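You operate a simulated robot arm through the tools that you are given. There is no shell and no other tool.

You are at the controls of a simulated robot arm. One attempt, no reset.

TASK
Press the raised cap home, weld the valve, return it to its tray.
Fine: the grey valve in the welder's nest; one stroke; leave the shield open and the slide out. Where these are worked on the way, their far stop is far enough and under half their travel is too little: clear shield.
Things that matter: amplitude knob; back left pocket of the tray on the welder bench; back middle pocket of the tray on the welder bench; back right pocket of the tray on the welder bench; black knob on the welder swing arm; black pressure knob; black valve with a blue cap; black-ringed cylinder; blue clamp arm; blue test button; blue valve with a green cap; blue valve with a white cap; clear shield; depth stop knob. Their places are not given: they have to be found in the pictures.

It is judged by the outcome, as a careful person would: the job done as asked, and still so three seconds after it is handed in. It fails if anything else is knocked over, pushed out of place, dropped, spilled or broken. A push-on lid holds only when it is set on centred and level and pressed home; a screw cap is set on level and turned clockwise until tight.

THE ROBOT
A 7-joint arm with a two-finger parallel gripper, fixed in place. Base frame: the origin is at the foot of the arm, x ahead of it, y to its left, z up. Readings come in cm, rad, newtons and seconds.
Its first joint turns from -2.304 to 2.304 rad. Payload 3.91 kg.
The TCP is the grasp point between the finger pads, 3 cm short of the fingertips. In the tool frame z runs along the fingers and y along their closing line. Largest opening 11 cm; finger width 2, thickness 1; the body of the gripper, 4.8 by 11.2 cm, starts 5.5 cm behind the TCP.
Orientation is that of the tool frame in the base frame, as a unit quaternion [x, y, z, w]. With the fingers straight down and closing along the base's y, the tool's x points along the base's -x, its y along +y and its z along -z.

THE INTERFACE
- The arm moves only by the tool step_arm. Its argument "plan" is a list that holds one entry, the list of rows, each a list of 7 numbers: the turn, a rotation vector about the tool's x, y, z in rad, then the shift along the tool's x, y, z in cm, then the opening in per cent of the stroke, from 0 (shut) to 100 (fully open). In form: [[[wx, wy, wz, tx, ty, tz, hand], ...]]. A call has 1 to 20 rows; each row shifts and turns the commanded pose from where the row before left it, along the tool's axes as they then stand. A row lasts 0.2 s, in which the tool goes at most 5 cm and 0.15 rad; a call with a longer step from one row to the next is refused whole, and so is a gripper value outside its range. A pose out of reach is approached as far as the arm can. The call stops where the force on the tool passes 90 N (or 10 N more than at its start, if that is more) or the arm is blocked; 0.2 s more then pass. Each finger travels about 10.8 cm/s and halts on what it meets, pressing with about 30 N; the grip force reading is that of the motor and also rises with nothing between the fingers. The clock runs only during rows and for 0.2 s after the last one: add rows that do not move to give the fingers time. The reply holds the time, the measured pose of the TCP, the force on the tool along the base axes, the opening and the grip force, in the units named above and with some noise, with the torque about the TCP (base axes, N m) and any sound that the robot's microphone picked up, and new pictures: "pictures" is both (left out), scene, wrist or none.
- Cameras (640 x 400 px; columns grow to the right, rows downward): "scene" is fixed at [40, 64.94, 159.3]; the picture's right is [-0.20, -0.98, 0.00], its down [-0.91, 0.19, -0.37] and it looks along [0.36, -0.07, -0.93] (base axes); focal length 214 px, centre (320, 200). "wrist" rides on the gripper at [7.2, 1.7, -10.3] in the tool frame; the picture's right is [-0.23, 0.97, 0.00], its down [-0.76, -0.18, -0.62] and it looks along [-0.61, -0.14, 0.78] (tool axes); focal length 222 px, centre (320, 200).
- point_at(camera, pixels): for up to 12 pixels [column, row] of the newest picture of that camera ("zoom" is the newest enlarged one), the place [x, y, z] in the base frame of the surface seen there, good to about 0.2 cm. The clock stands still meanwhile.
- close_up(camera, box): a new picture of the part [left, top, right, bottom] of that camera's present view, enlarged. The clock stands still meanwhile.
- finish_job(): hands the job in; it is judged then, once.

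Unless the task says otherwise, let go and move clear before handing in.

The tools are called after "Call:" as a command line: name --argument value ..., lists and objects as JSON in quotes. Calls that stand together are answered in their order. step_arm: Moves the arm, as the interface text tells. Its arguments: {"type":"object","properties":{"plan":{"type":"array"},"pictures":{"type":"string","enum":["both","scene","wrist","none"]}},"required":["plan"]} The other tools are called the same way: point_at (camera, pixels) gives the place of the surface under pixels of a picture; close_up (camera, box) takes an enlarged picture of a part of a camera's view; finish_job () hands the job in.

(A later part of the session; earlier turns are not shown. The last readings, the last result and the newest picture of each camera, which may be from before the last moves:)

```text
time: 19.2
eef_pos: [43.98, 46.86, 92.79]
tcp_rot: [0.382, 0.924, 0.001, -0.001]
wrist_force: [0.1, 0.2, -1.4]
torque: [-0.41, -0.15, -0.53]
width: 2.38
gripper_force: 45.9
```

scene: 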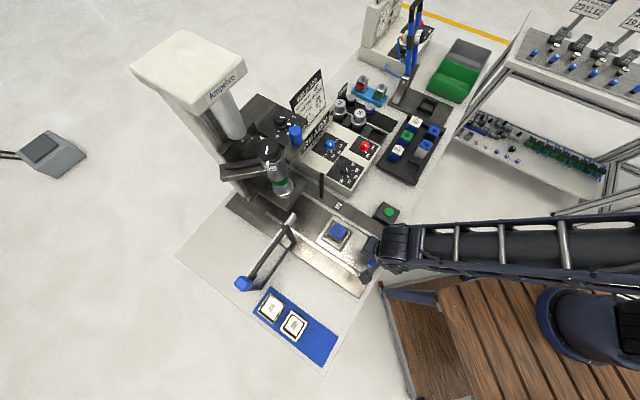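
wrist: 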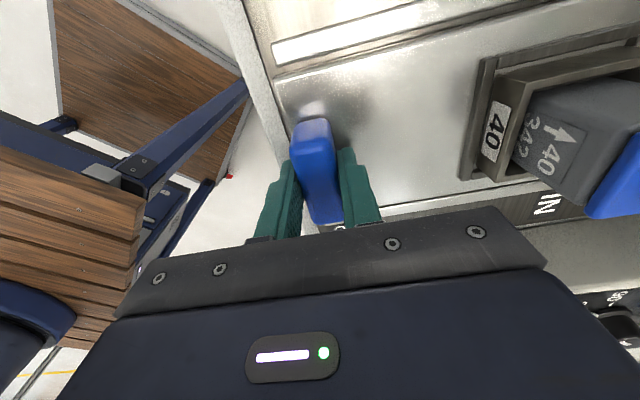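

The handle is held (2.4 cm wide). I'll push the slide toward IN along tool +y in moderate steps.

Call:
step_arm --plan '[[[0, 0, 0, 0, 0.5, 0, 0], [0, 0, 0, 0, 1, 0, 0], [0, 0, 0, 0, 1, 0, 0], [0, 0, 0, 0, 1, 0, 0], [0, 0, 0, 0, 1, 0, 0], [0, 0, 0, 0, 1, 0, 0]]]'

```text
time: 20.6
eef_pos: [47.86, 50.85, 92.83]
tcp_rot: [0.382, 0.924, 0.001, 0.0]
wrist_force: [7.3, -5.7, 9.0]
torque: [-0.07, 0.42, -0.54]
width: 2.37
gripper_force: 45.2
```

scene: 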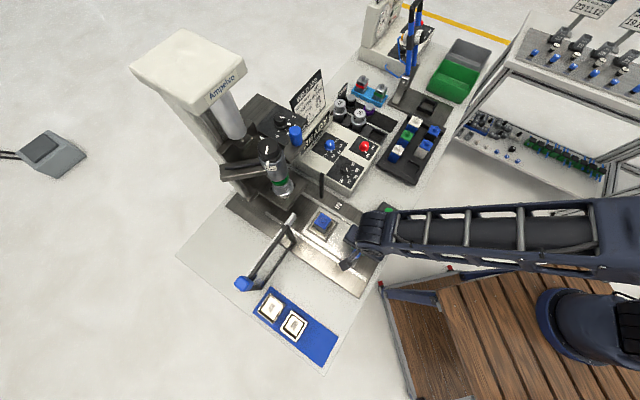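
wrist: 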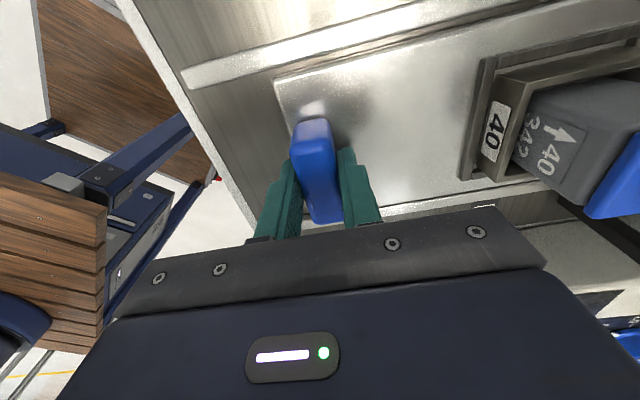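

The slide has moved about 5.5 cm with low force. Continuing another 10 cm.

Call:
step_arm --plan '[[[0, 0, 0, 0, 1, 0, 0], [0, 0, 0, 0, 1, 0, 0], [0, 0, 0, 0, 1, 0, 0], [0, 0, 0, 0, 1, 0, 0], [0, 0, 0, 0, 1, 0, 0], [0, 0, 0, 0, 1, 0, 0], [0, 0, 0, 0, 1, 0, 0], [0, 0, 0, 0, 1, 0, 0], [0, 0, 0, 0, 1, 0, 0], [0, 0, 0, 0, 1, 0, 0]]]'

```text
time: 22.8
eef_pos: [54.79, 57.96, 92.8]
tcp_rot: [0.381, 0.924, 0.001, 0.0]
wrist_force: [5.2, -5.1, 13.4]
torque: [-0.34, 0.18, -0.62]
width: 2.38
gripper_force: 44.7
```

scene: 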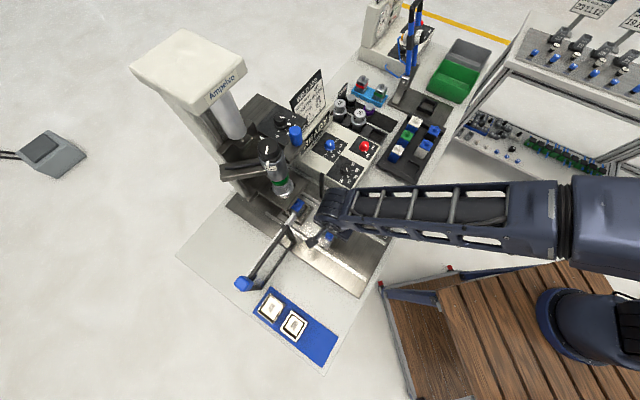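
wrist: 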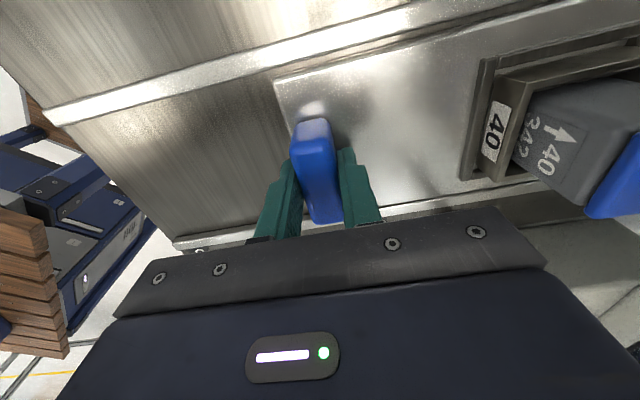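

At v≈79.7 with about 3 cm remaining. I'll use 0.5 cm steps until the stop shows in the force.

Call:
step_arm --plan '[[[0, 0, 0, 0, 0.5, 0, 0], [0, 0, 0, 0, 0.5, 0, 0], [0, 0, 0, 0, 0.5, 0, 0], [0, 0, 0, 0, 0.5, 0, 0], [0, 0, 0, 0, 0.5, 0, 0], [0, 0, 0, 0, 0.3, 0, 0]]]'

```text
time: 24.2
eef_pos: [56.77, 59.93, 92.86]
tcp_rot: [0.382, 0.924, 0.001, -0.001]
wrist_force: [6.2, -5.2, 11.6]
torque: [-1.28, -0.41, -0.44]
width: 2.4
gripper_force: 45.2
```

scene: 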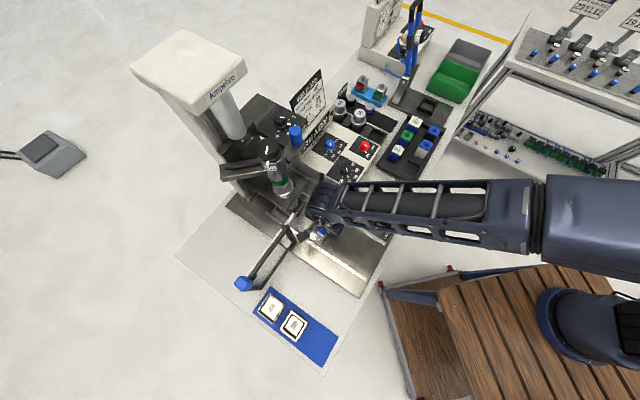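
wrist: 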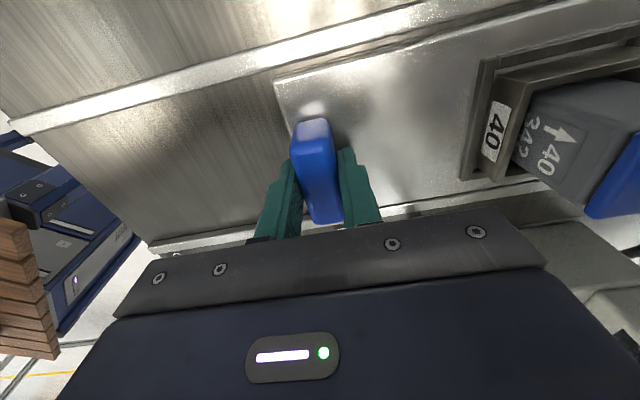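

The slide is still moving freely at 18.3 cm travel. A few more 0.3 cm steps to find the stop.

Call:
step_arm --plan '[[[0, 0, 0, 0, 0.3, 0, 0], [0, 0, 0, 0, 0.3, 0, 0], [0, 0, 0, 0, 0.3, 0, 0]]]' --pictures "none"

```text
time: 25.0
eef_pos: [57.41, 60.38, 92.88]
tcp_rot: [0.382, 0.924, -0.001, -0.002]
wrist_force: [-16.4, -36.2, 12.8]
torque: [0.56, 0.46, -0.44]
width: 2.39
gripper_force: 45.4
```

The force rose to about −37 N along the slide with travel 19.1 cm, so it is at the IN stop. I'll relax, open, and lift away, retreating toward the operator side.

Call:
step_arm --plan '[[[0, 0, 0, 0, -0.1, 0, 0], [0, 0, 0, 0, 0, 0, 50], [0, 0, 0, 0, 0, 0, 50], [0, 0, 0, 0, 0, -1.5, 50], [0, 0, 0, 0, 0, -3, 50], [0, 0, 0, 0, -2, -4, 50], [0, 0, 0, 0, -3, -4, 50], [0, 0, 0, 0, -4.5, 0, 50], [0, 0, 0, 0, -4.5, 0, 50], [0, 0, 0, 0, -4.5, 0, 50]]]'

```text
time: 27.2
eef_pos: [44.39, 47.39, 105.1]
tcp_rot: [0.382, 0.924, -0.001, 0.001]
wrist_force: [0.2, 0.4, -1.0]
torque: [0.01, 0.01, 0.01]
width: 5.49
gripper_force: 0.1
```

scene: 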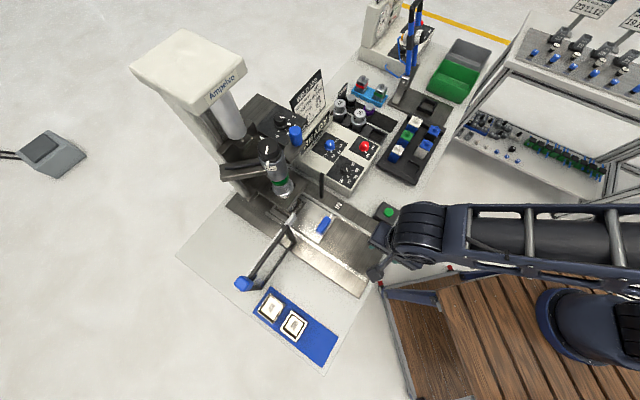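
wrist: 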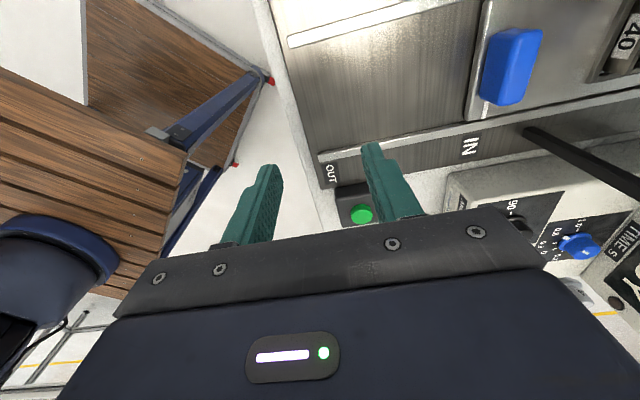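

The slide is fully in. Now I'll measure the shield's blue handle near scene (243,283) in an enlarged view.

Call:
close_up --camera "scene" --box '[225, 255, 285, 315]'

Call:
close_up --camera "scene" --box '[300, 195, 350, 245]'

```text
6.67 times, centred on (255, 285) of scene
```

zoom: 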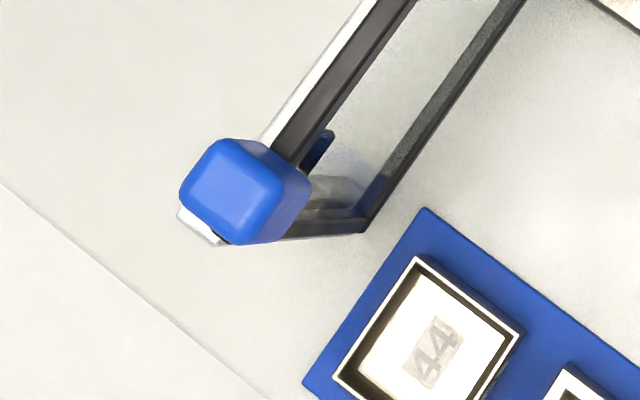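

```text
8.00 times, centred on (325, 220) of scene
```

zoom: 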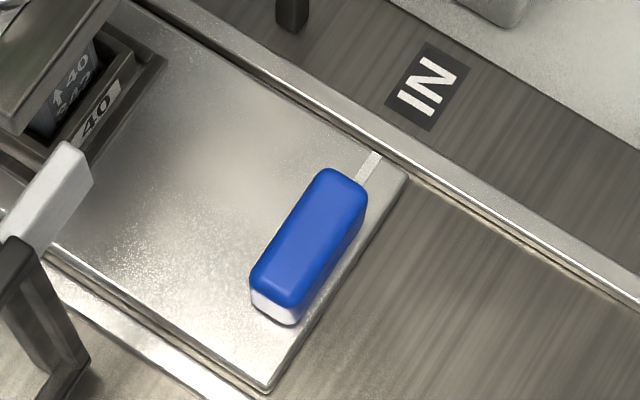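

Call:
point_at --camera "scene" --pixels '[[239.5, 277.3], [235.5, 284], [242.5, 288], [246.5, 280.8], [240.8, 282.8], [249.5, 284.5], [248, 287.5], [247.5, 278], [260, 257], [286, 228], [236, 289], [277, 234]]'

```text
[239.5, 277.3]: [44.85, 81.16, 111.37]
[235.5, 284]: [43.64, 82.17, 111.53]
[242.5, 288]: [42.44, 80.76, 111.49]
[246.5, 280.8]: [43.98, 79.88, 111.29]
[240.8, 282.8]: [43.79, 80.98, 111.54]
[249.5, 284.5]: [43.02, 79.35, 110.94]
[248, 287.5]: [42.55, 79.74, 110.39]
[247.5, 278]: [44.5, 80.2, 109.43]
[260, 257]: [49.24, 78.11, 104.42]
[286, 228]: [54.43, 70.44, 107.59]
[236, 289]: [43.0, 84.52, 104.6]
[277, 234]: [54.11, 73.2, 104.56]
```

The handle is roughly a 2.4 cm cube-topped block centred at (43.7,80.9), z 107.6–111.5, and the frame top is at z=107.6. I'll rise, turn back to the 45° yaw, and hover over it.

Call:
step_arm --plan '[[[0, 0, -0.1309, 0, 0, -1.25, 55], [0, 0, -0.1309, 0, 0, -1.25, 55], [0, 0, -0.1309, 0, 0, -1.25, 55], [0, 0, -0.1309, 0, 0, -1.25, 55], [0, 0, -0.1309, 0, 0, -1.25, 55], [0, 0, -0.1309, 0, 0, -1.25, 55], [0, 0, -0.1309, 0, 0, -1.25, 55], [0, 0, -0.1309, 0, 0, -1.25, 55], [0, 0, -0.1309, 0, 0, -1.25, 55], [0, 0, -0.1309, 0, 0, -1.25, 55], [0, 0, -0.1309, 0, 0, -1.25, 55], [0, 0, -0.1309, 0, 0, -1.25, 55], [0, 0, 0, -3.31, 3.46, 0, 55], [0, 0, 0, -3.31, 3.46, 0, 55], [0, 0, 0, -3.31, 3.46, 0, 55], [0, 0, 0, -3.31, 3.46, 0, 55], [0, 0, 0, -3.31, 3.46, 0, 55], [0, 0, 0, -3.31, 3.46, 0, 55]]]'

```text
time: 31.0
eef_pos: [43.55, 76.04, 120.53]
tcp_rot: [-0.383, 0.924, 0.002, 0.001]
wrist_force: [-0.2, -0.3, 1.4]
torque: [0.03, 0.03, -0.01]
width: 6.08
gripper_force: 0.0
```

scene: 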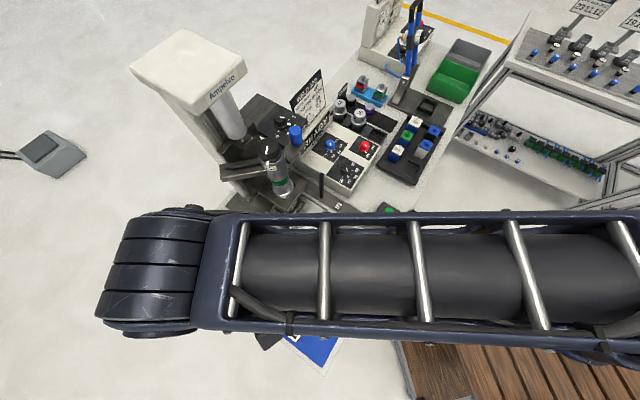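
wrist: 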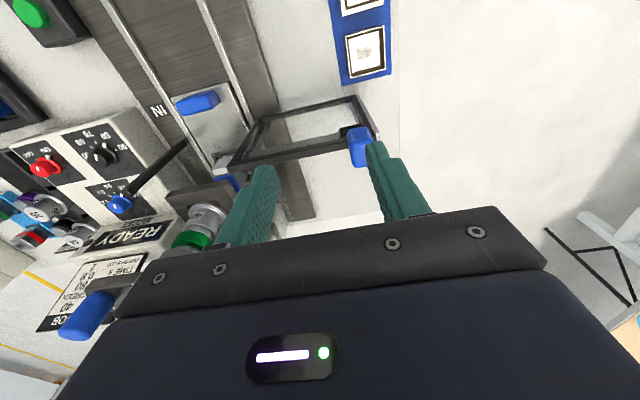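

The handle is visible at wrist (360,147). I'll zoom to confirm the shield's rail geometry before gripping.

Call:
close_up --camera "wrist" --box '[200, 80, 400, 205]'

Call:
point_at --camera "wrist" --pixels '[[358, 148], [350, 132], [366, 131], [355, 162], [368, 158], [225, 165]]'

```text
3.20 times, centred on (300, 142) of wrist
```

zoom: 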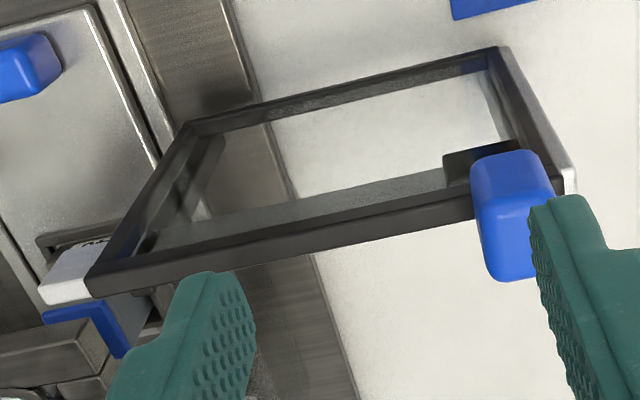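

```text
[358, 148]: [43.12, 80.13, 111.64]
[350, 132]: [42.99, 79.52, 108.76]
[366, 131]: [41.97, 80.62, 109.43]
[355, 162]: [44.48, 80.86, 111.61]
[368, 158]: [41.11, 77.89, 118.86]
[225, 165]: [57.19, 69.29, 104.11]
```

The handle centre is confirmed near (43.7,80.9). Moving over it and lowering the open fingers on either side.

Call:
step_arm --plan '[[[0, 0, 0, -3.5, 3.3, 0, 55], [0, 0, 0, 0, 0, 3, 55], [0, 0, 0, 0, 0, 1.5, 55], [0, 0, 0, 0, 0, 0, 55]]]'

```text
time: 32.0
eef_pos: [43.67, 80.72, 115.86]
tcp_rot: [-0.383, 0.924, 0.001, 0.001]
wrist_force: [0.3, 0.5, 1.1]
torque: [0.01, -0.01, 0.02]
width: 6.06
gripper_force: 0.1
```

scene: 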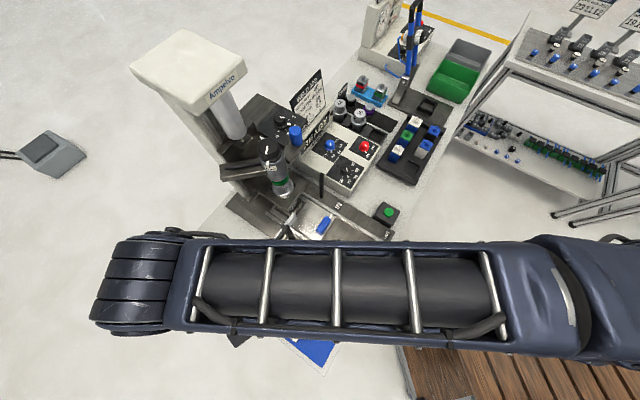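
wrist: 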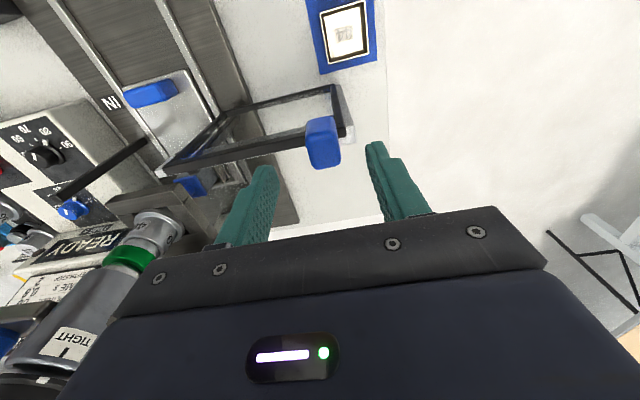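

The handle at wrist (323,142) is between the fingers. Lowering to z≈111.3 so the tips stay above the frame top, then closing.

Call:
step_arm --plan '[[[0, 0, 0, 0, 0, 2, 55], [0, 0, 0, 0, 0, 2, 55], [0, 0, 0, 0, 0, 0.6, 55], [0, 0, 0, 0, 0, 0, 0], [0, 0, 0, 0, 0, 0, 0], [0, 0, 0, 0, 0, 0, 0]]]'

```text
time: 33.4
eef_pos: [43.7, 80.89, 111.23]
tcp_rot: [-0.384, 0.923, 0.0, 0.0]
wrist_force: [-1.3, -2.0, -3.6]
torque: [0.82, -0.99, -0.55]
width: 2.38
gripper_force: 45.1
```

scene: 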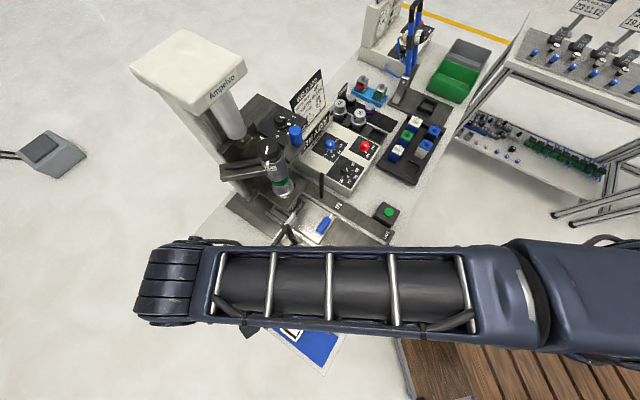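
wrist: 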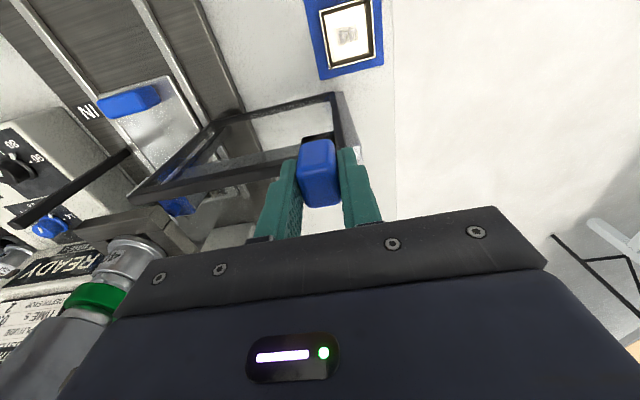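

Handle gripped (2.38 cm). I'll test-slide it toward the closing side (tool −y) by small steps and read the force.

Call:
step_arm --plan '[[[0, 0, 0, 0, -0.3, 0, 0], [0, 0, 0, 0, -0.4, 0, 0], [0, 0, 0, 0, -0.4, 0, 0]]]' --pictures "wrist"

```text
time: 34.2
eef_pos: [44.7, 80.11, 111.16]
tcp_rot: [-0.383, 0.924, 0.001, 0.001]
wrist_force: [-0.9, 0.1, 1.5]
torque: [-0.01, -0.17, -0.51]
width: 2.39
gripper_force: 44.9
```

wrist: 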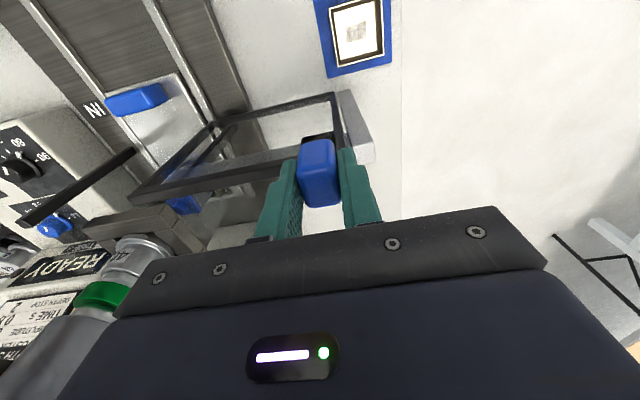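

The shield slides freely at about 1 N. I'll continue 10 cm along the rail.

Call:
step_arm --plan '[[[0, 0, 0, 0, -1, 0, 0], [0, 0, 0, 0, -1, 0, 0], [0, 0, 0, 0, -1, 0, 0], [0, 0, 0, 0, -1, 0, 0], [0, 0, 0, 0, -1, 0, 0], [0, 0, 0, 0, -1, 0, 0], [0, 0, 0, 0, -1, 0, 0], [0, 0, 0, 0, -1, 0, 0], [0, 0, 0, 0, -1, 0, 0], [0, 0, 0, 0, -1, 0, 0]]]'

```text
time: 36.4
eef_pos: [51.57, 73.1, 111.17]
tcp_rot: [-0.384, 0.923, 0.0, 0.001]
wrist_force: [-13.5, -13.6, -7.9]
torque: [-0.28, 0.09, -0.61]
width: 2.37
gripper_force: 44.3
```

scene: 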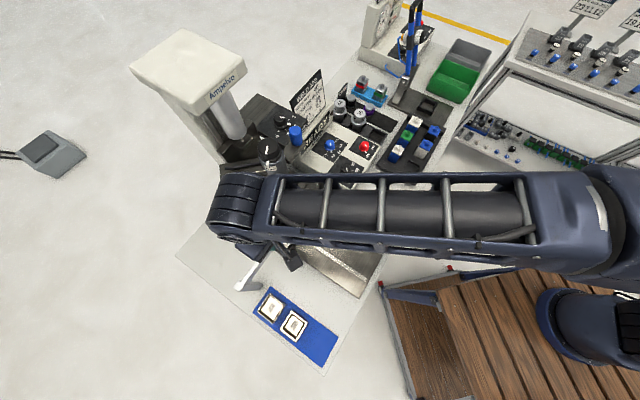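
wrist: 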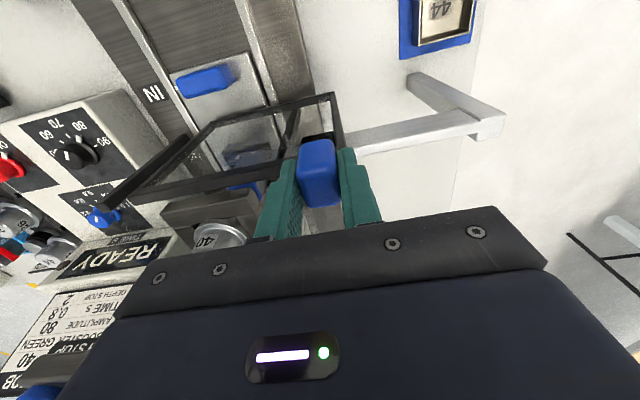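

Travel is 11 cm so far, with a 19 N sideways push toward −v, so I'll ease back 0.15 cm and continue more slowly.

Call:
step_arm --plan '[[[0, 0, 0, 0.15, -0.6, 0, 0], [0, 0, 0, 0, -0.8, 0, 0], [0, 0, 0, 0, -0.8, 0, 0], [0, 0, 0, 0, -0.8, 0, 0], [0, 0, 0, 0, -0.8, 0, 0], [0, 0, 0, 0, -0.8, 0, 0]]]'

```text
time: 37.8
eef_pos: [54.89, 69.64, 111.24]
tcp_rot: [-0.384, 0.923, 0.001, 0.0]
wrist_force: [8.7, 9.4, -4.1]
torque: [0.53, -0.81, -0.38]
width: 2.39
gripper_force: 45.0
```

scene: 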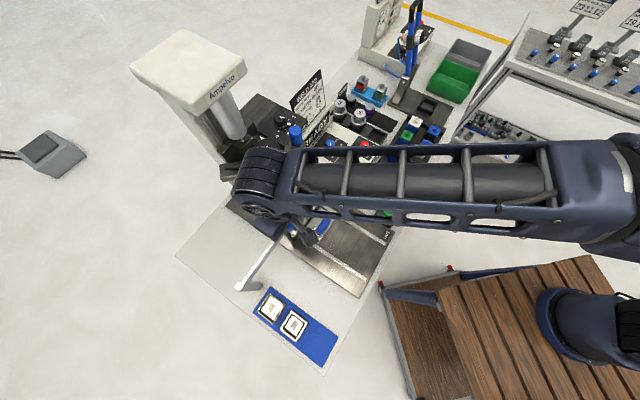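
wrist: 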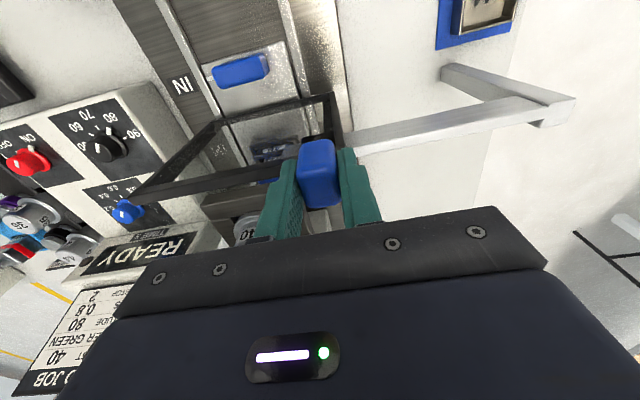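

At 15.9 cm travel the force is low. Continuing in 0.4 cm steps to find the closed stop.

Call:
step_arm --plan '[[[0, 0, 0, -0.07, -0.4, 0, 0], [0, 0, 0, 0, -0.4, 0, 0], [0, 0, 0, 0, -0.4, 0, 0]]]' --pictures "wrist"

```text
time: 38.6
eef_pos: [55.71, 68.96, 111.19]
tcp_rot: [-0.384, 0.923, 0.001, 0.001]
wrist_force: [4.4, 4.7, -1.2]
torque: [0.18, -0.26, -0.5]
width: 2.39
gripper_force: 45.2
```

wrist: 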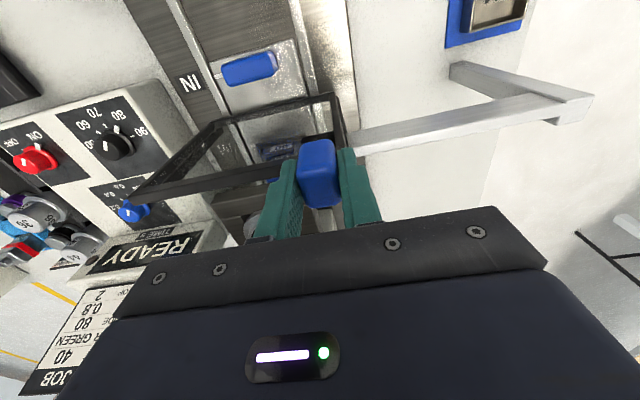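

Call:
step_arm --plan '[[[0, 0, 0, -0.05, -0.3, 0, 0], [0, 0, 0, 0, -0.3, 0, 0], [0, 0, 0, 0, -0.3, 0, 0], [0, 0, 0, 0, -0.3, 0, 0]]]' --pictures "wrist"

```text
time: 39.6
eef_pos: [55.97, 68.69, 111.28]
tcp_rot: [-0.386, 0.922, 0.003, 0.001]
wrist_force: [-32.2, 56.5, -0.1]
torque: [0.35, -0.21, -0.9]
width: 2.4
gripper_force: 45.6
```

wrist: 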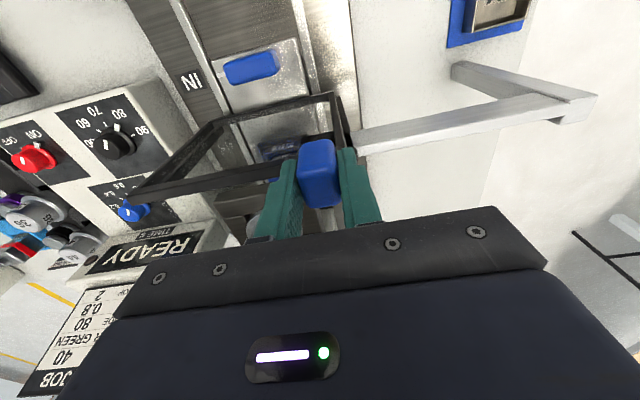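

The force rose to about 63 N along the travel at u≈9.0, so the shield is at its closed stop. I'll relax the push, open the fingers and lift away.

Call:
step_arm --plan '[[[0, 0, 0, 0, 0.4, 0, 0], [0, 0, 0, 0, 0.35, 0, 0], [0, 0, 0, 0, 0, 0, 45], [0, 0, 0, 0, 0, 0, 45], [0, 0, 0, 0, 0, -1.5, 45], [0, 0, 0, 0, 0, -3, 45], [0, 0, 0, 2, 0, -3, 45], [0, 0, 0, 4, 0, -1, 45], [0, 0, 0, 4.5, 0, 0, 45], [0, 0, 0, 4.5, 0, 0, 45]]]'

```text
time: 41.8
eef_pos: [45.42, 57.95, 119.55]
tcp_rot: [-0.384, 0.923, 0.001, -0.001]
wrist_force: [-0.3, 0.2, -0.8]
torque: [-0.02, 0.03, 0.0]
width: 4.93
gripper_force: 0.0
```

scene: 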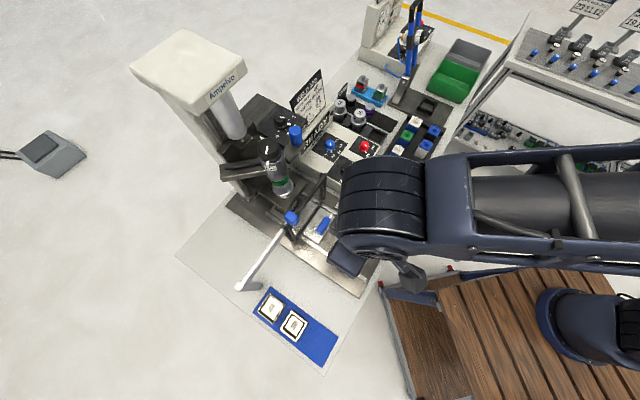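
wrist: 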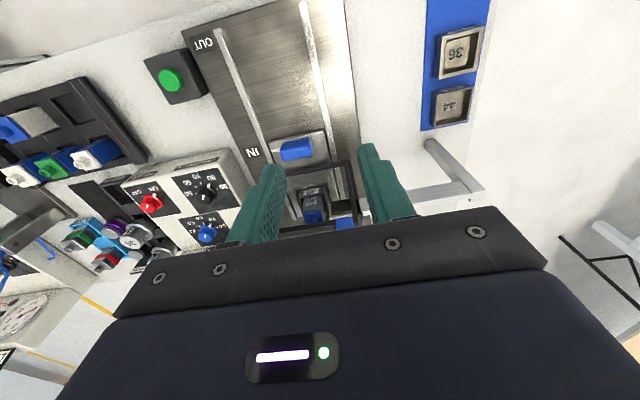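

The shield is closed across the slide with the valve behind it. I'll zoom in to check the valve under the horn, and measure the green button.

Call:
close_up --camera "wrist" --box '[230, 130, 370, 230]'

Call:
close_up --camera "scene" --box '[240, 130, 340, 240]'

Call:
point_at --camera "wrist" --pixels '[[168, 80], [162, 74], [175, 86], [160, 85], [177, 76], [150, 65], [185, 92], [185, 55], [155, 90]]'

```text
4.00 times, centred on (300, 180) of wrist
```

zoom: 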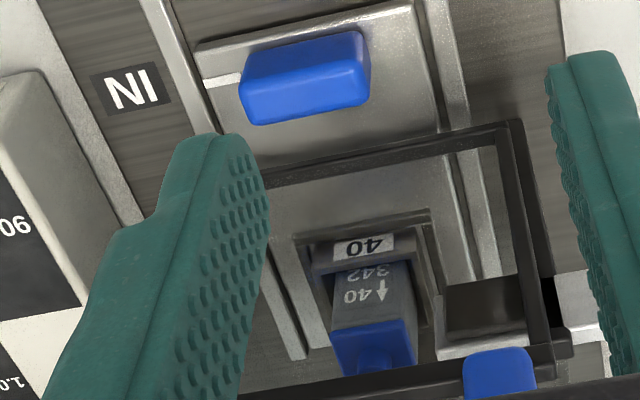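

```text
3.64 times, centred on (290, 185) of scene
```

zoom: 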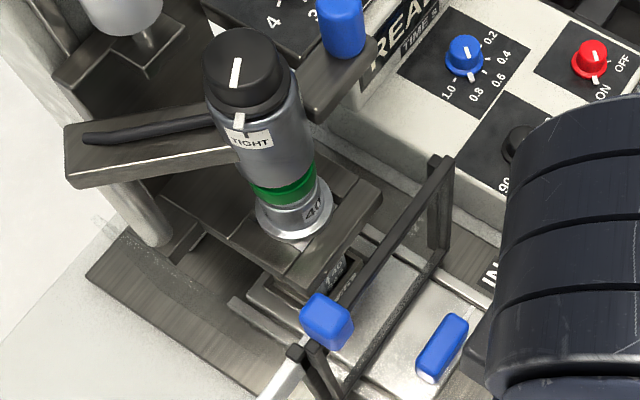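

```text
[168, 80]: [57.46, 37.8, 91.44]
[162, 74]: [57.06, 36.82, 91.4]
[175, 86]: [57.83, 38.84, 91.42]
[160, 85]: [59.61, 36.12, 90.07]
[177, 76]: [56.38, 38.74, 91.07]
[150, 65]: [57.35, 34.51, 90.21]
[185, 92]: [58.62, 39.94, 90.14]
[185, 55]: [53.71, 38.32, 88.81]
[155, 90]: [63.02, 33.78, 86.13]
```

Valve, nest and horn line up under the welder. I'll close the fingers and hover above the green button at (57.45,37.85,91.4).

Call:
step_arm --plan '[[[0, 0, 0, 1.15, -4.54, 0, 0], [0, 0, 0, 1.15, -4.54, 0, 0], [0, 0, 0, 1.15, -4.54, 0, 0], [0, 0, 0, 1.15, -4.54, 0, 0], [0, 0, 0, 1.1, -4.54, 0, 0], [0, 0, 0, 0, 0, 4.8, 0], [0, 0, 0, 0, 0, 4.8, 0], [0, 0, 0, 0, 0, 4.8, 0], [0, 0, 0, 0, 0, 4, 0], [0, 0, 0, 0, 0, 3, 0], [0, 0, 0, 0, 0, 0, 0]]]'

```text
time: 44.2
eef_pos: [57.49, 38.05, 98.17]
tcp_rot: [-0.384, 0.923, 0.001, 0.001]
wrist_force: [0.5, 0.5, -0.3]
torque: [0.01, -0.01, 0.01]
width: 0.0
gripper_force: 29.8
```

scene: 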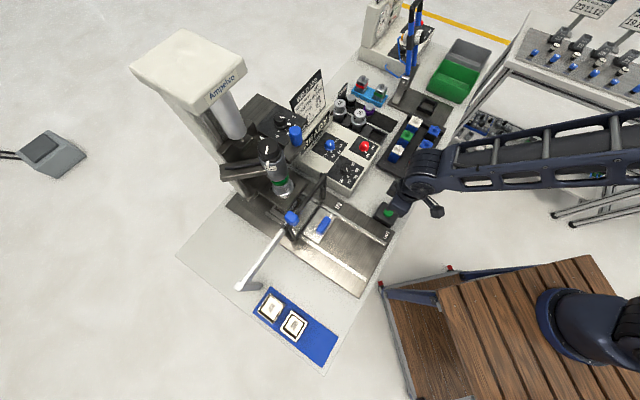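
wrist: 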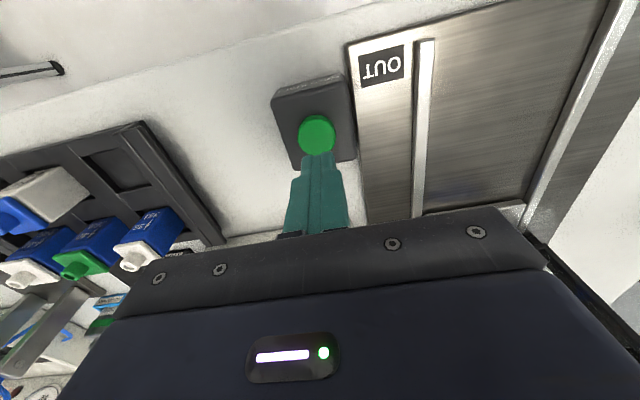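

Everything matches the job card and the fingers are centred over the button at wrist (317,135). I'll descend to just above it.

Call:
step_arm --plan '[[[0, 0, 0, 0, 0, 2, 0], [0, 0, 0, 0, 0, 1.2, 0], [0, 0, 0, 0, 0, 0.3, 0], [0, 0, 0, 0, 0, 0.2, 0], [0, 0, 0, 0, 0, 0.2, 0]]]' --pictures "none"

```text
time: 45.4
eef_pos: [57.52, 38.02, 94.47]
tcp_rot: [-0.384, 0.923, 0.001, 0.0]
wrist_force: [0.5, 1.0, -0.2]
torque: [-0.02, -0.02, 0.02]
width: 0.0
gripper_force: 30.4
```

Call:
step_arm --plan '[[[0, 0, 0, 0, 0, 0.15, 0], [0, 0, 0, 0, 0, 0.15, 0], [0, 0, 0, 0, 0, 0.15, 0], [0, 0, 0, 0, 0, 0.15, 0]]]'

```text
time: 46.4
eef_pos: [57.58, 37.99, 93.77]
tcp_rot: [-0.383, 0.924, 0.001, 0.001]
wrist_force: [0.9, -0.3, 3.5]
torque: [0.0, 0.0, 0.04]
width: 0.0
gripper_force: 29.9
heard: click
```

scene: 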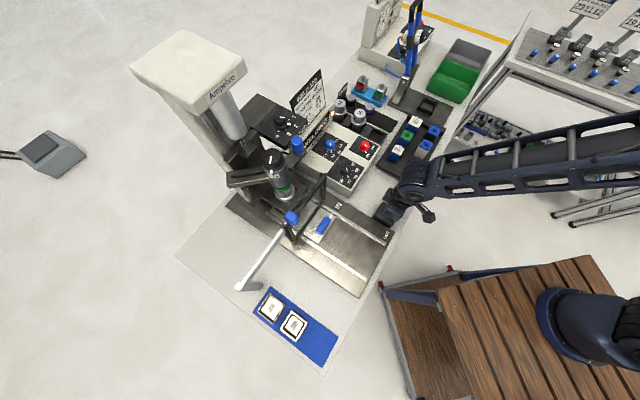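
wrist: 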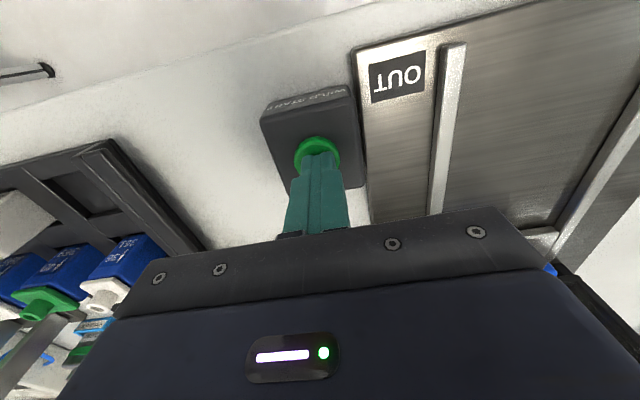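

A click was heard and the head is coming down (blue knob moved from row 133 to 143). I'll hold the button still and let the stroke run.

Call:
step_arm --plan '[[[0, 0, 0, 0, 0, 0, 0], [0, 0, 0, 0, 0, 0, 0], [0, 0, 0, 0, 0, 0, 0], [0, 0, 0, 0, 0, 0, 0]]]' --pictures "scene"

```text
time: 47.4
eef_pos: [57.47, 37.9, 93.71]
tcp_rot: [-0.383, 0.924, 0.001, 0.0]
wrist_force: [0.4, 0.1, 3.5]
torque: [-0.05, 0.02, 0.01]
width: 0.01
gripper_force: 29.8
```

scene: 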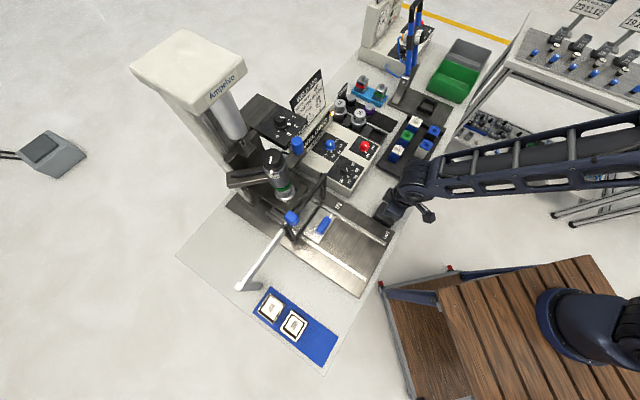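

Call:
close_up --camera "scene" --box '[240, 80, 360, 220]'

Call:
step_arm --plan '[[[0, 0, 0, 0, 0, 0, 0], [0, 0, 0, 0, 0, 0, 0], [0, 0, 0, 0, 0, 0, 0]]]' --pictures "scene"

Call:
close_up --camera "scene" --box '[240, 80, 360, 220]'

```text
2.86 times, centred on (300, 150) of scene
```

zoom: 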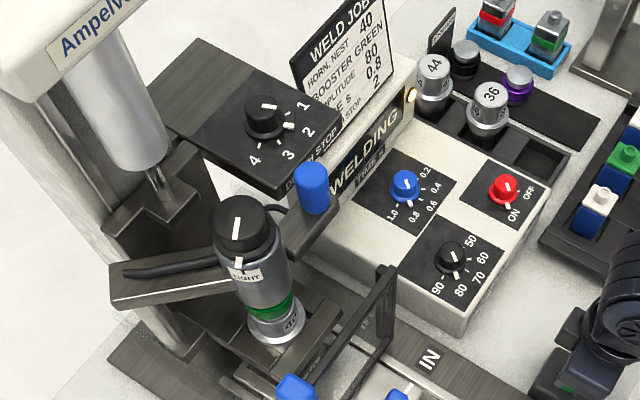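

```text
time: 48.2
eef_pos: [57.49, 37.97, 93.8]
tcp_rot: [-0.383, 0.924, 0.001, 0.001]
wrist_force: [-0.3, -0.6, 1.6]
torque: [-0.06, -0.01, 0.01]
width: 0.01
gripper_force: 29.2
```

scene: 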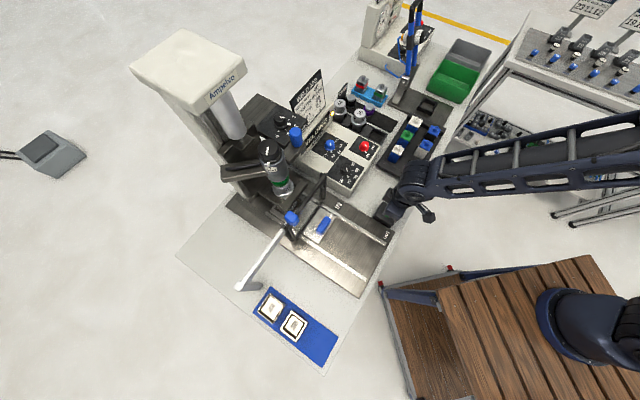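

```text
2.86 times, centred on (300, 150) of scene
```

zoom: 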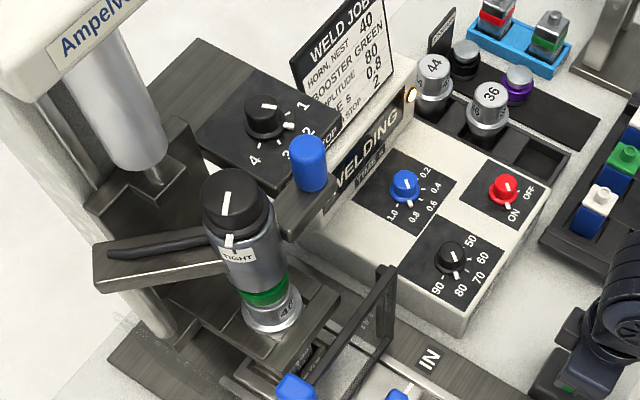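

The display shows WELDING and the head is already rising again. I'll lift straight off the button and watch for the cycle to finish.

Call:
step_arm --plan '[[[0, 0, 0, 0, 0, -0.5, 0], [0, 0, 0, 0, 0, -2, 0], [0, 0, 0, 0, 0, -4, 0], [0, 0, 0, 0, 0, -4, 0]]]'

Call:
close_up --camera "scene" --box '[240, 80, 360, 220]'

```text
time: 49.2
eef_pos: [57.51, 37.99, 104.36]
tcp_rot: [-0.384, 0.923, 0.001, -0.001]
wrist_force: [1.1, 0.7, 1.1]
torque: [0.0, 0.06, 0.03]
width: 0.01
gripper_force: 30.2
```

scene: 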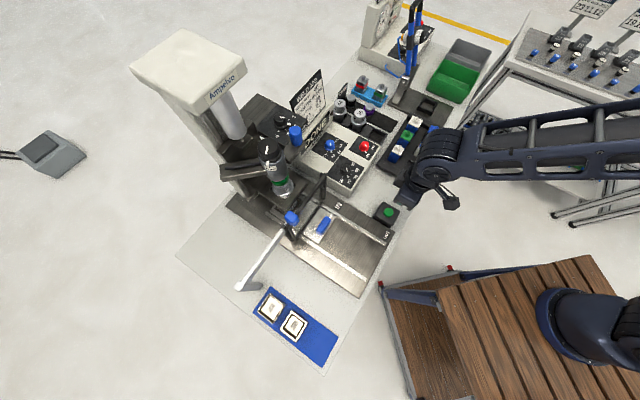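
wrist: 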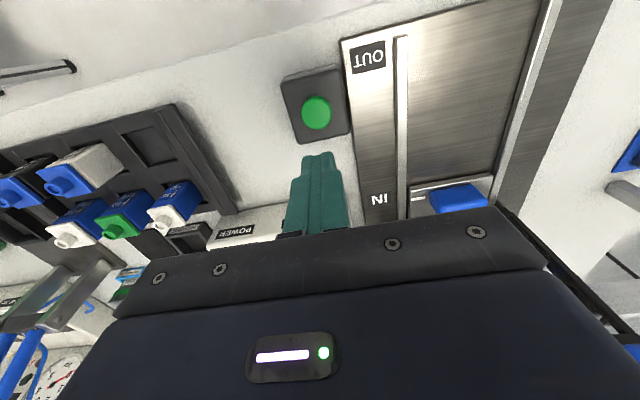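

```text
2.86 times, centred on (300, 150) of scene
```

zoom: 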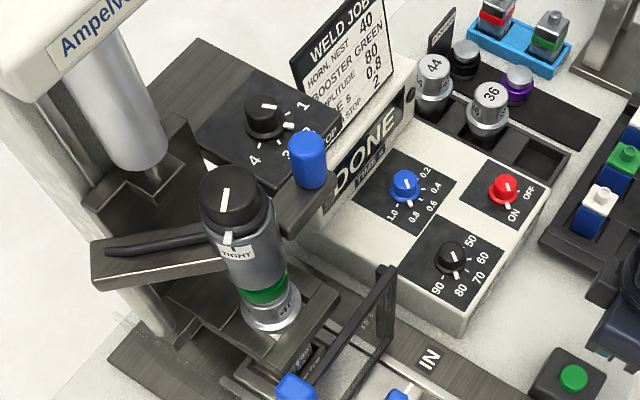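

The display reads DONE. Now I'll go back above the shield handle at (56,68.7) with the fingers part open.

Call:
step_arm --plan '[[[0, 0, 0, 0, 0, -5, 45], [0, 0, 0, 0, 0, -5, 45], [0, 0, 0, 0, 0, -5, 45], [0, 0, 0, -2.94, 3.26, 0, 45], [0, 0, 0, -2.94, 3.26, 0, 45], [0, 0, 0, -2.94, 3.26, 0, 45], [0, 0, 0, -2.94, 3.26, 0, 45], [0, 0, 0, -2.94, 3.26, 0, 45], [0, 0, 0, -2.94, 3.26, 0, 45], [0, 0, 0, -2.94, 3.26, 0, 45], [0, 0, 0, 0, 0, 0, 45]]]'

```text
time: 51.6
eef_pos: [55.94, 68.69, 119.32]
tcp_rot: [-0.383, 0.924, 0.001, 0.001]
wrist_force: [0.1, -0.2, 0.1]
torque: [0.01, -0.01, 0.02]
width: 4.92
gripper_force: 0.0
```

scene: 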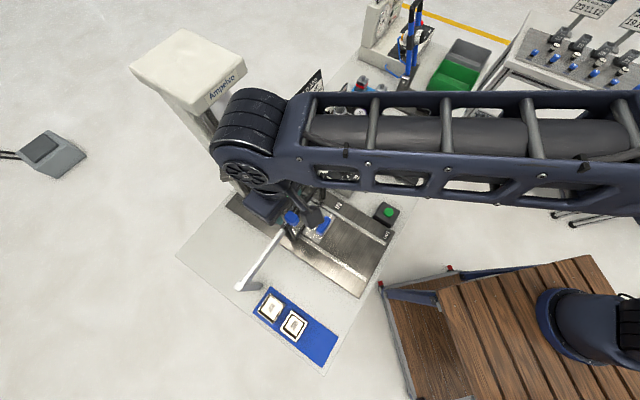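
wrist: 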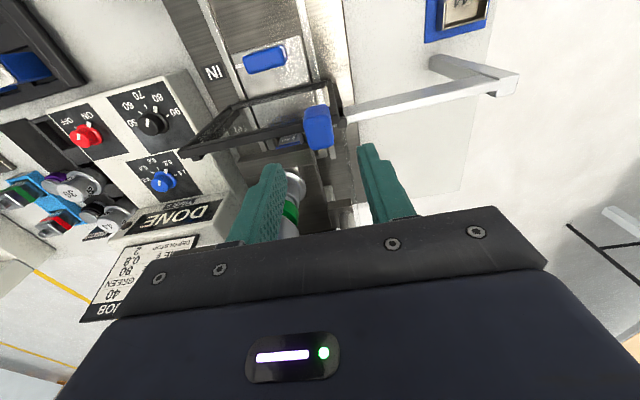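

The shield handle at wrist (318,128) is centred between the fingers. Lowering and gripping.

Call:
step_arm --plan '[[[0, 0, 0, 0, 0, 3, 45], [0, 0, 0, 0, 0, 3, 45], [0, 0, 0, 0, 0, 2, 45], [0, 0, 0, 0, 0, 0, 45], [0, 0, 0, 0, 0, 0, 0], [0, 0, 0, 0, 0, 0, 0], [0, 0, 0, 0, 0, 0, 0]]]' --pictures "wrist"

```text
time: 53.2
eef_pos: [55.86, 68.58, 111.31]
tcp_rot: [-0.383, 0.924, 0.0, 0.0]
wrist_force: [-3.0, -4.0, -6.6]
torque: [0.84, -1.05, -0.56]
width: 2.41
gripper_force: 44.5
```

wrist: 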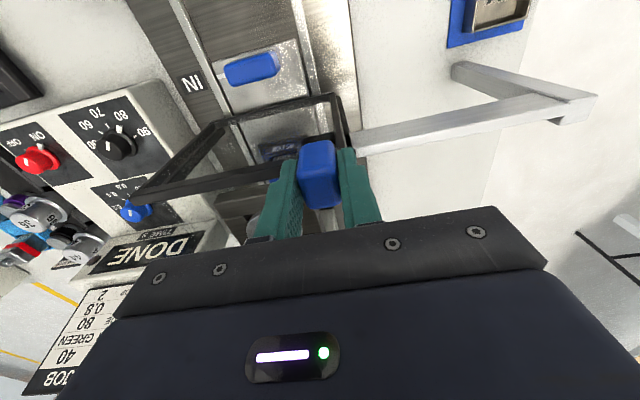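

Gripped again. Sliding the shield back to the open side (tool +y).

Call:
step_arm --plan '[[[0, 0, 0, 0, 0.5, 0, 0], [0, 0, 0, 0, 1, 0, 0], [0, 0, 0, 0, 1, 0, 0], [0, 0, 0, 0, 1, 0, 0], [0, 0, 0, 0, 1, 0, 0], [0, 0, 0, 0, 1, 0, 0], [0, 0, 0, 0, 1, 0, 0], [0, 0, 0, 0, 1, 0, 0], [0, 0, 0, 0, 1, 0, 0], [0, 0, 0, 0, 1, 0, 0]]]' --pictures "wrist"

```text
time: 55.4
eef_pos: [49.12, 75.4, 111.23]
tcp_rot: [-0.384, 0.923, 0.001, 0.0]
wrist_force: [-4.7, -4.1, -20.3]
torque: [-0.22, 0.25, -0.64]
width: 2.38
gripper_force: 45.0
```

wrist: 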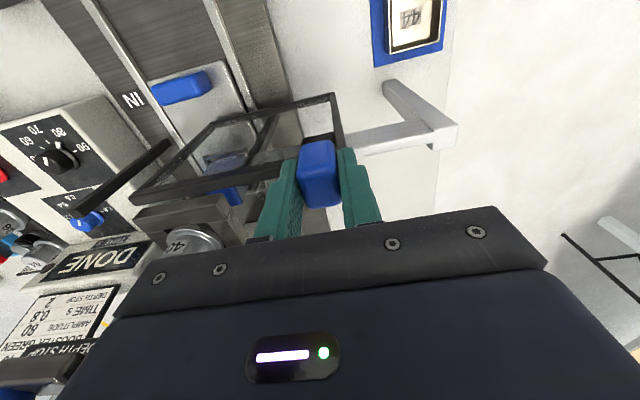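

Halfway back (u≈18.6) with a slight upward pull on the handle; I'll ease down 0.1 cm and continue.

Call:
step_arm --plan '[[[0, 0, 0, 0, 1, 0.1, 0], [0, 0, 0, 0, 1, 0, 0], [0, 0, 0, 0, 1, 0, 0], [0, 0, 0, 0, 1, 0, 0], [0, 0, 0, 0, 1, 0, 0], [0, 0, 0, 0, 1, 0, 0], [0, 0, 0, 0, 0.8, 0, 0], [0, 0, 0, 0, 0.5, 0, 0]]]' --pictures "wrist"

```text
time: 57.2
eef_pos: [44.03, 80.54, 111.25]
tcp_rot: [-0.383, 0.924, 0.001, 0.001]
wrist_force: [6.5, 6.0, -3.5]
torque: [-0.52, 0.19, -0.52]
width: 2.39
gripper_force: 45.3
```

wrist: 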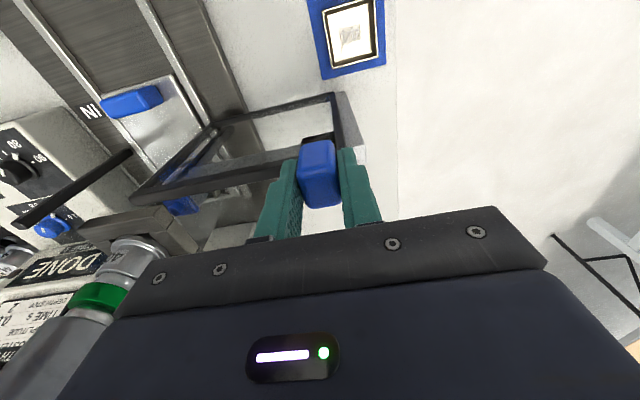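

Call:
step_arm --plan '[[[0, 0, 0, 0, 0.3, 0, 0], [0, 0, 0, 0, 0.3, 0, 0], [0, 0, 0, 0, 0.2, 0, 0]]]' --pictures "none"

```text
time: 58.0
eef_pos: [43.49, 80.93, 111.35]
tcp_rot: [-0.383, 0.924, 0.001, 0.001]
wrist_force: [10.3, -6.9, -1.6]
torque: [0.44, -0.55, -0.11]
width: 2.38
gripper_force: 45.1
```

The force reversed slightly at u≈26.5, so the shield is back at its open stop. Relax, open, lift and retreat.

Call:
step_arm --plan '[[[0, 0, 0, 0, -0.2, 0, 0], [0, 0, 0, 0, 0, 0, 50], [0, 0, 0, 0, 0, 0, 50], [0, 0, 0, 0, 0, -2, 50], [0, 0, 0, 0, 0, -3, 50], [0, 0, 0, 0, 0, -4, 50], [0, 0, 0, 3, -3, 0, 50], [0, 0, 0, 3.2, -3.2, 0, 50], [0, 0, 0, 3.2, -3.2, 0, 50], [0, 0, 0, 3.2, -3.2, 0, 50], [0, 0, 0, 0, -4.5, 0, 50], [0, 0, 0, 0, -4.5, 0, 50]]]'

```text
time: 60.6
eef_pos: [49.86, 56.72, 120.31]
tcp_rot: [-0.384, 0.923, 0.001, 0.0]
wrist_force: [-1.0, -0.1, 0.0]
torque: [-0.03, -0.01, -0.04]
width: 5.52
gripper_force: 0.0
```

scene: 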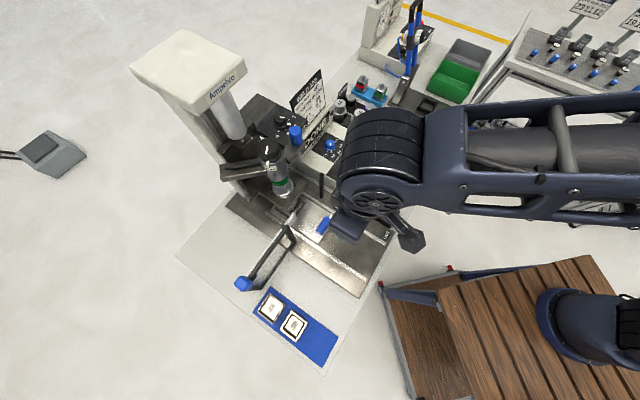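
wrist: 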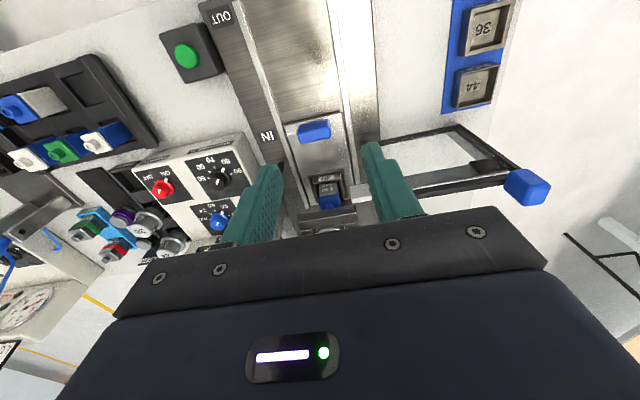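

The shield is open again. I'll turn back to −45° yaw and come down above the slide handle at its IN position (57.3,60.4).

Call:
step_arm --plan '[[[0, 0, 0.1309, 0, 0, 0, 50], [0, 0, 0.1309, 0, 0, 0, 50], [0, 0, 0.1309, 0, 0, 0, 50], [0, 0, 0.1309, 0, 0, 0, 50], [0, 0, 0.1309, 0, 0, 0, 50], [0, 0, 0.1309, 0, 0, 0, 50], [0, 0, 0.1309, 0, 0, 0, 50], [0, 0, 0.1309, 0, 0, 0, 50], [0, 0, 0.1309, 0, 0, 0, 50], [0, 0, 0.1309, 0, 0, 0, 50], [0, 0, 0.1309, 0, 0, 0, 50], [0, 0, 0.1309, 0, 0, 0, 50], [0, 0, 0, -1.33, 3.95, 0, 50], [0, 0, 0, -1.33, 3.95, 0, 50], [0, 0, 0, 0, 0, 4.5, 50], [0, 0, 0, 0, 0, 4.5, 50], [0, 0, 0, 0, 0, 4.5, 50], [0, 0, 0, 0, 0, 4, 50]]]'

```text
time: 64.4
eef_pos: [57.41, 60.3, 102.77]
tcp_rot: [0.382, 0.924, 0.002, 0.0]
wrist_force: [-0.3, 0.3, 0.7]
torque: [0.0, 0.0, 0.02]
width: 5.5
gripper_force: 0.0
```

scene: 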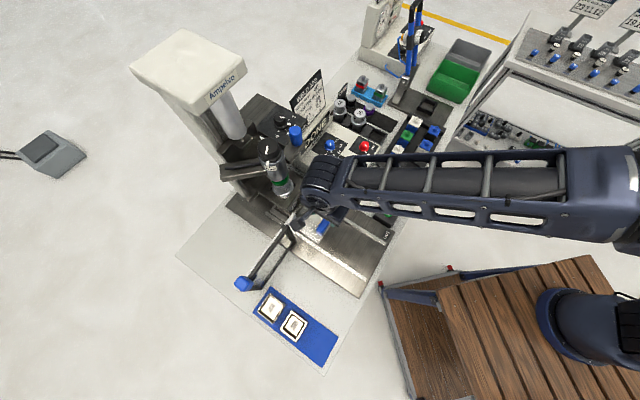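
wrist: 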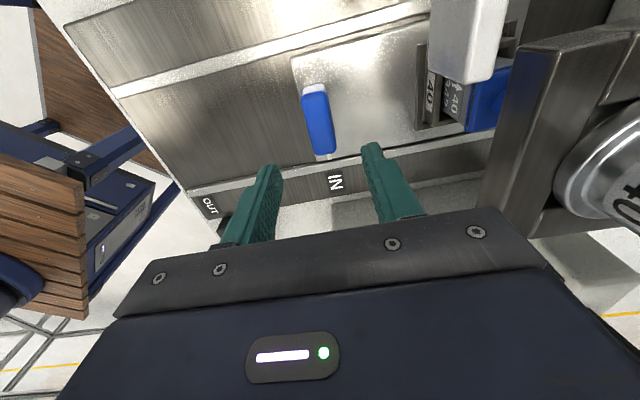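

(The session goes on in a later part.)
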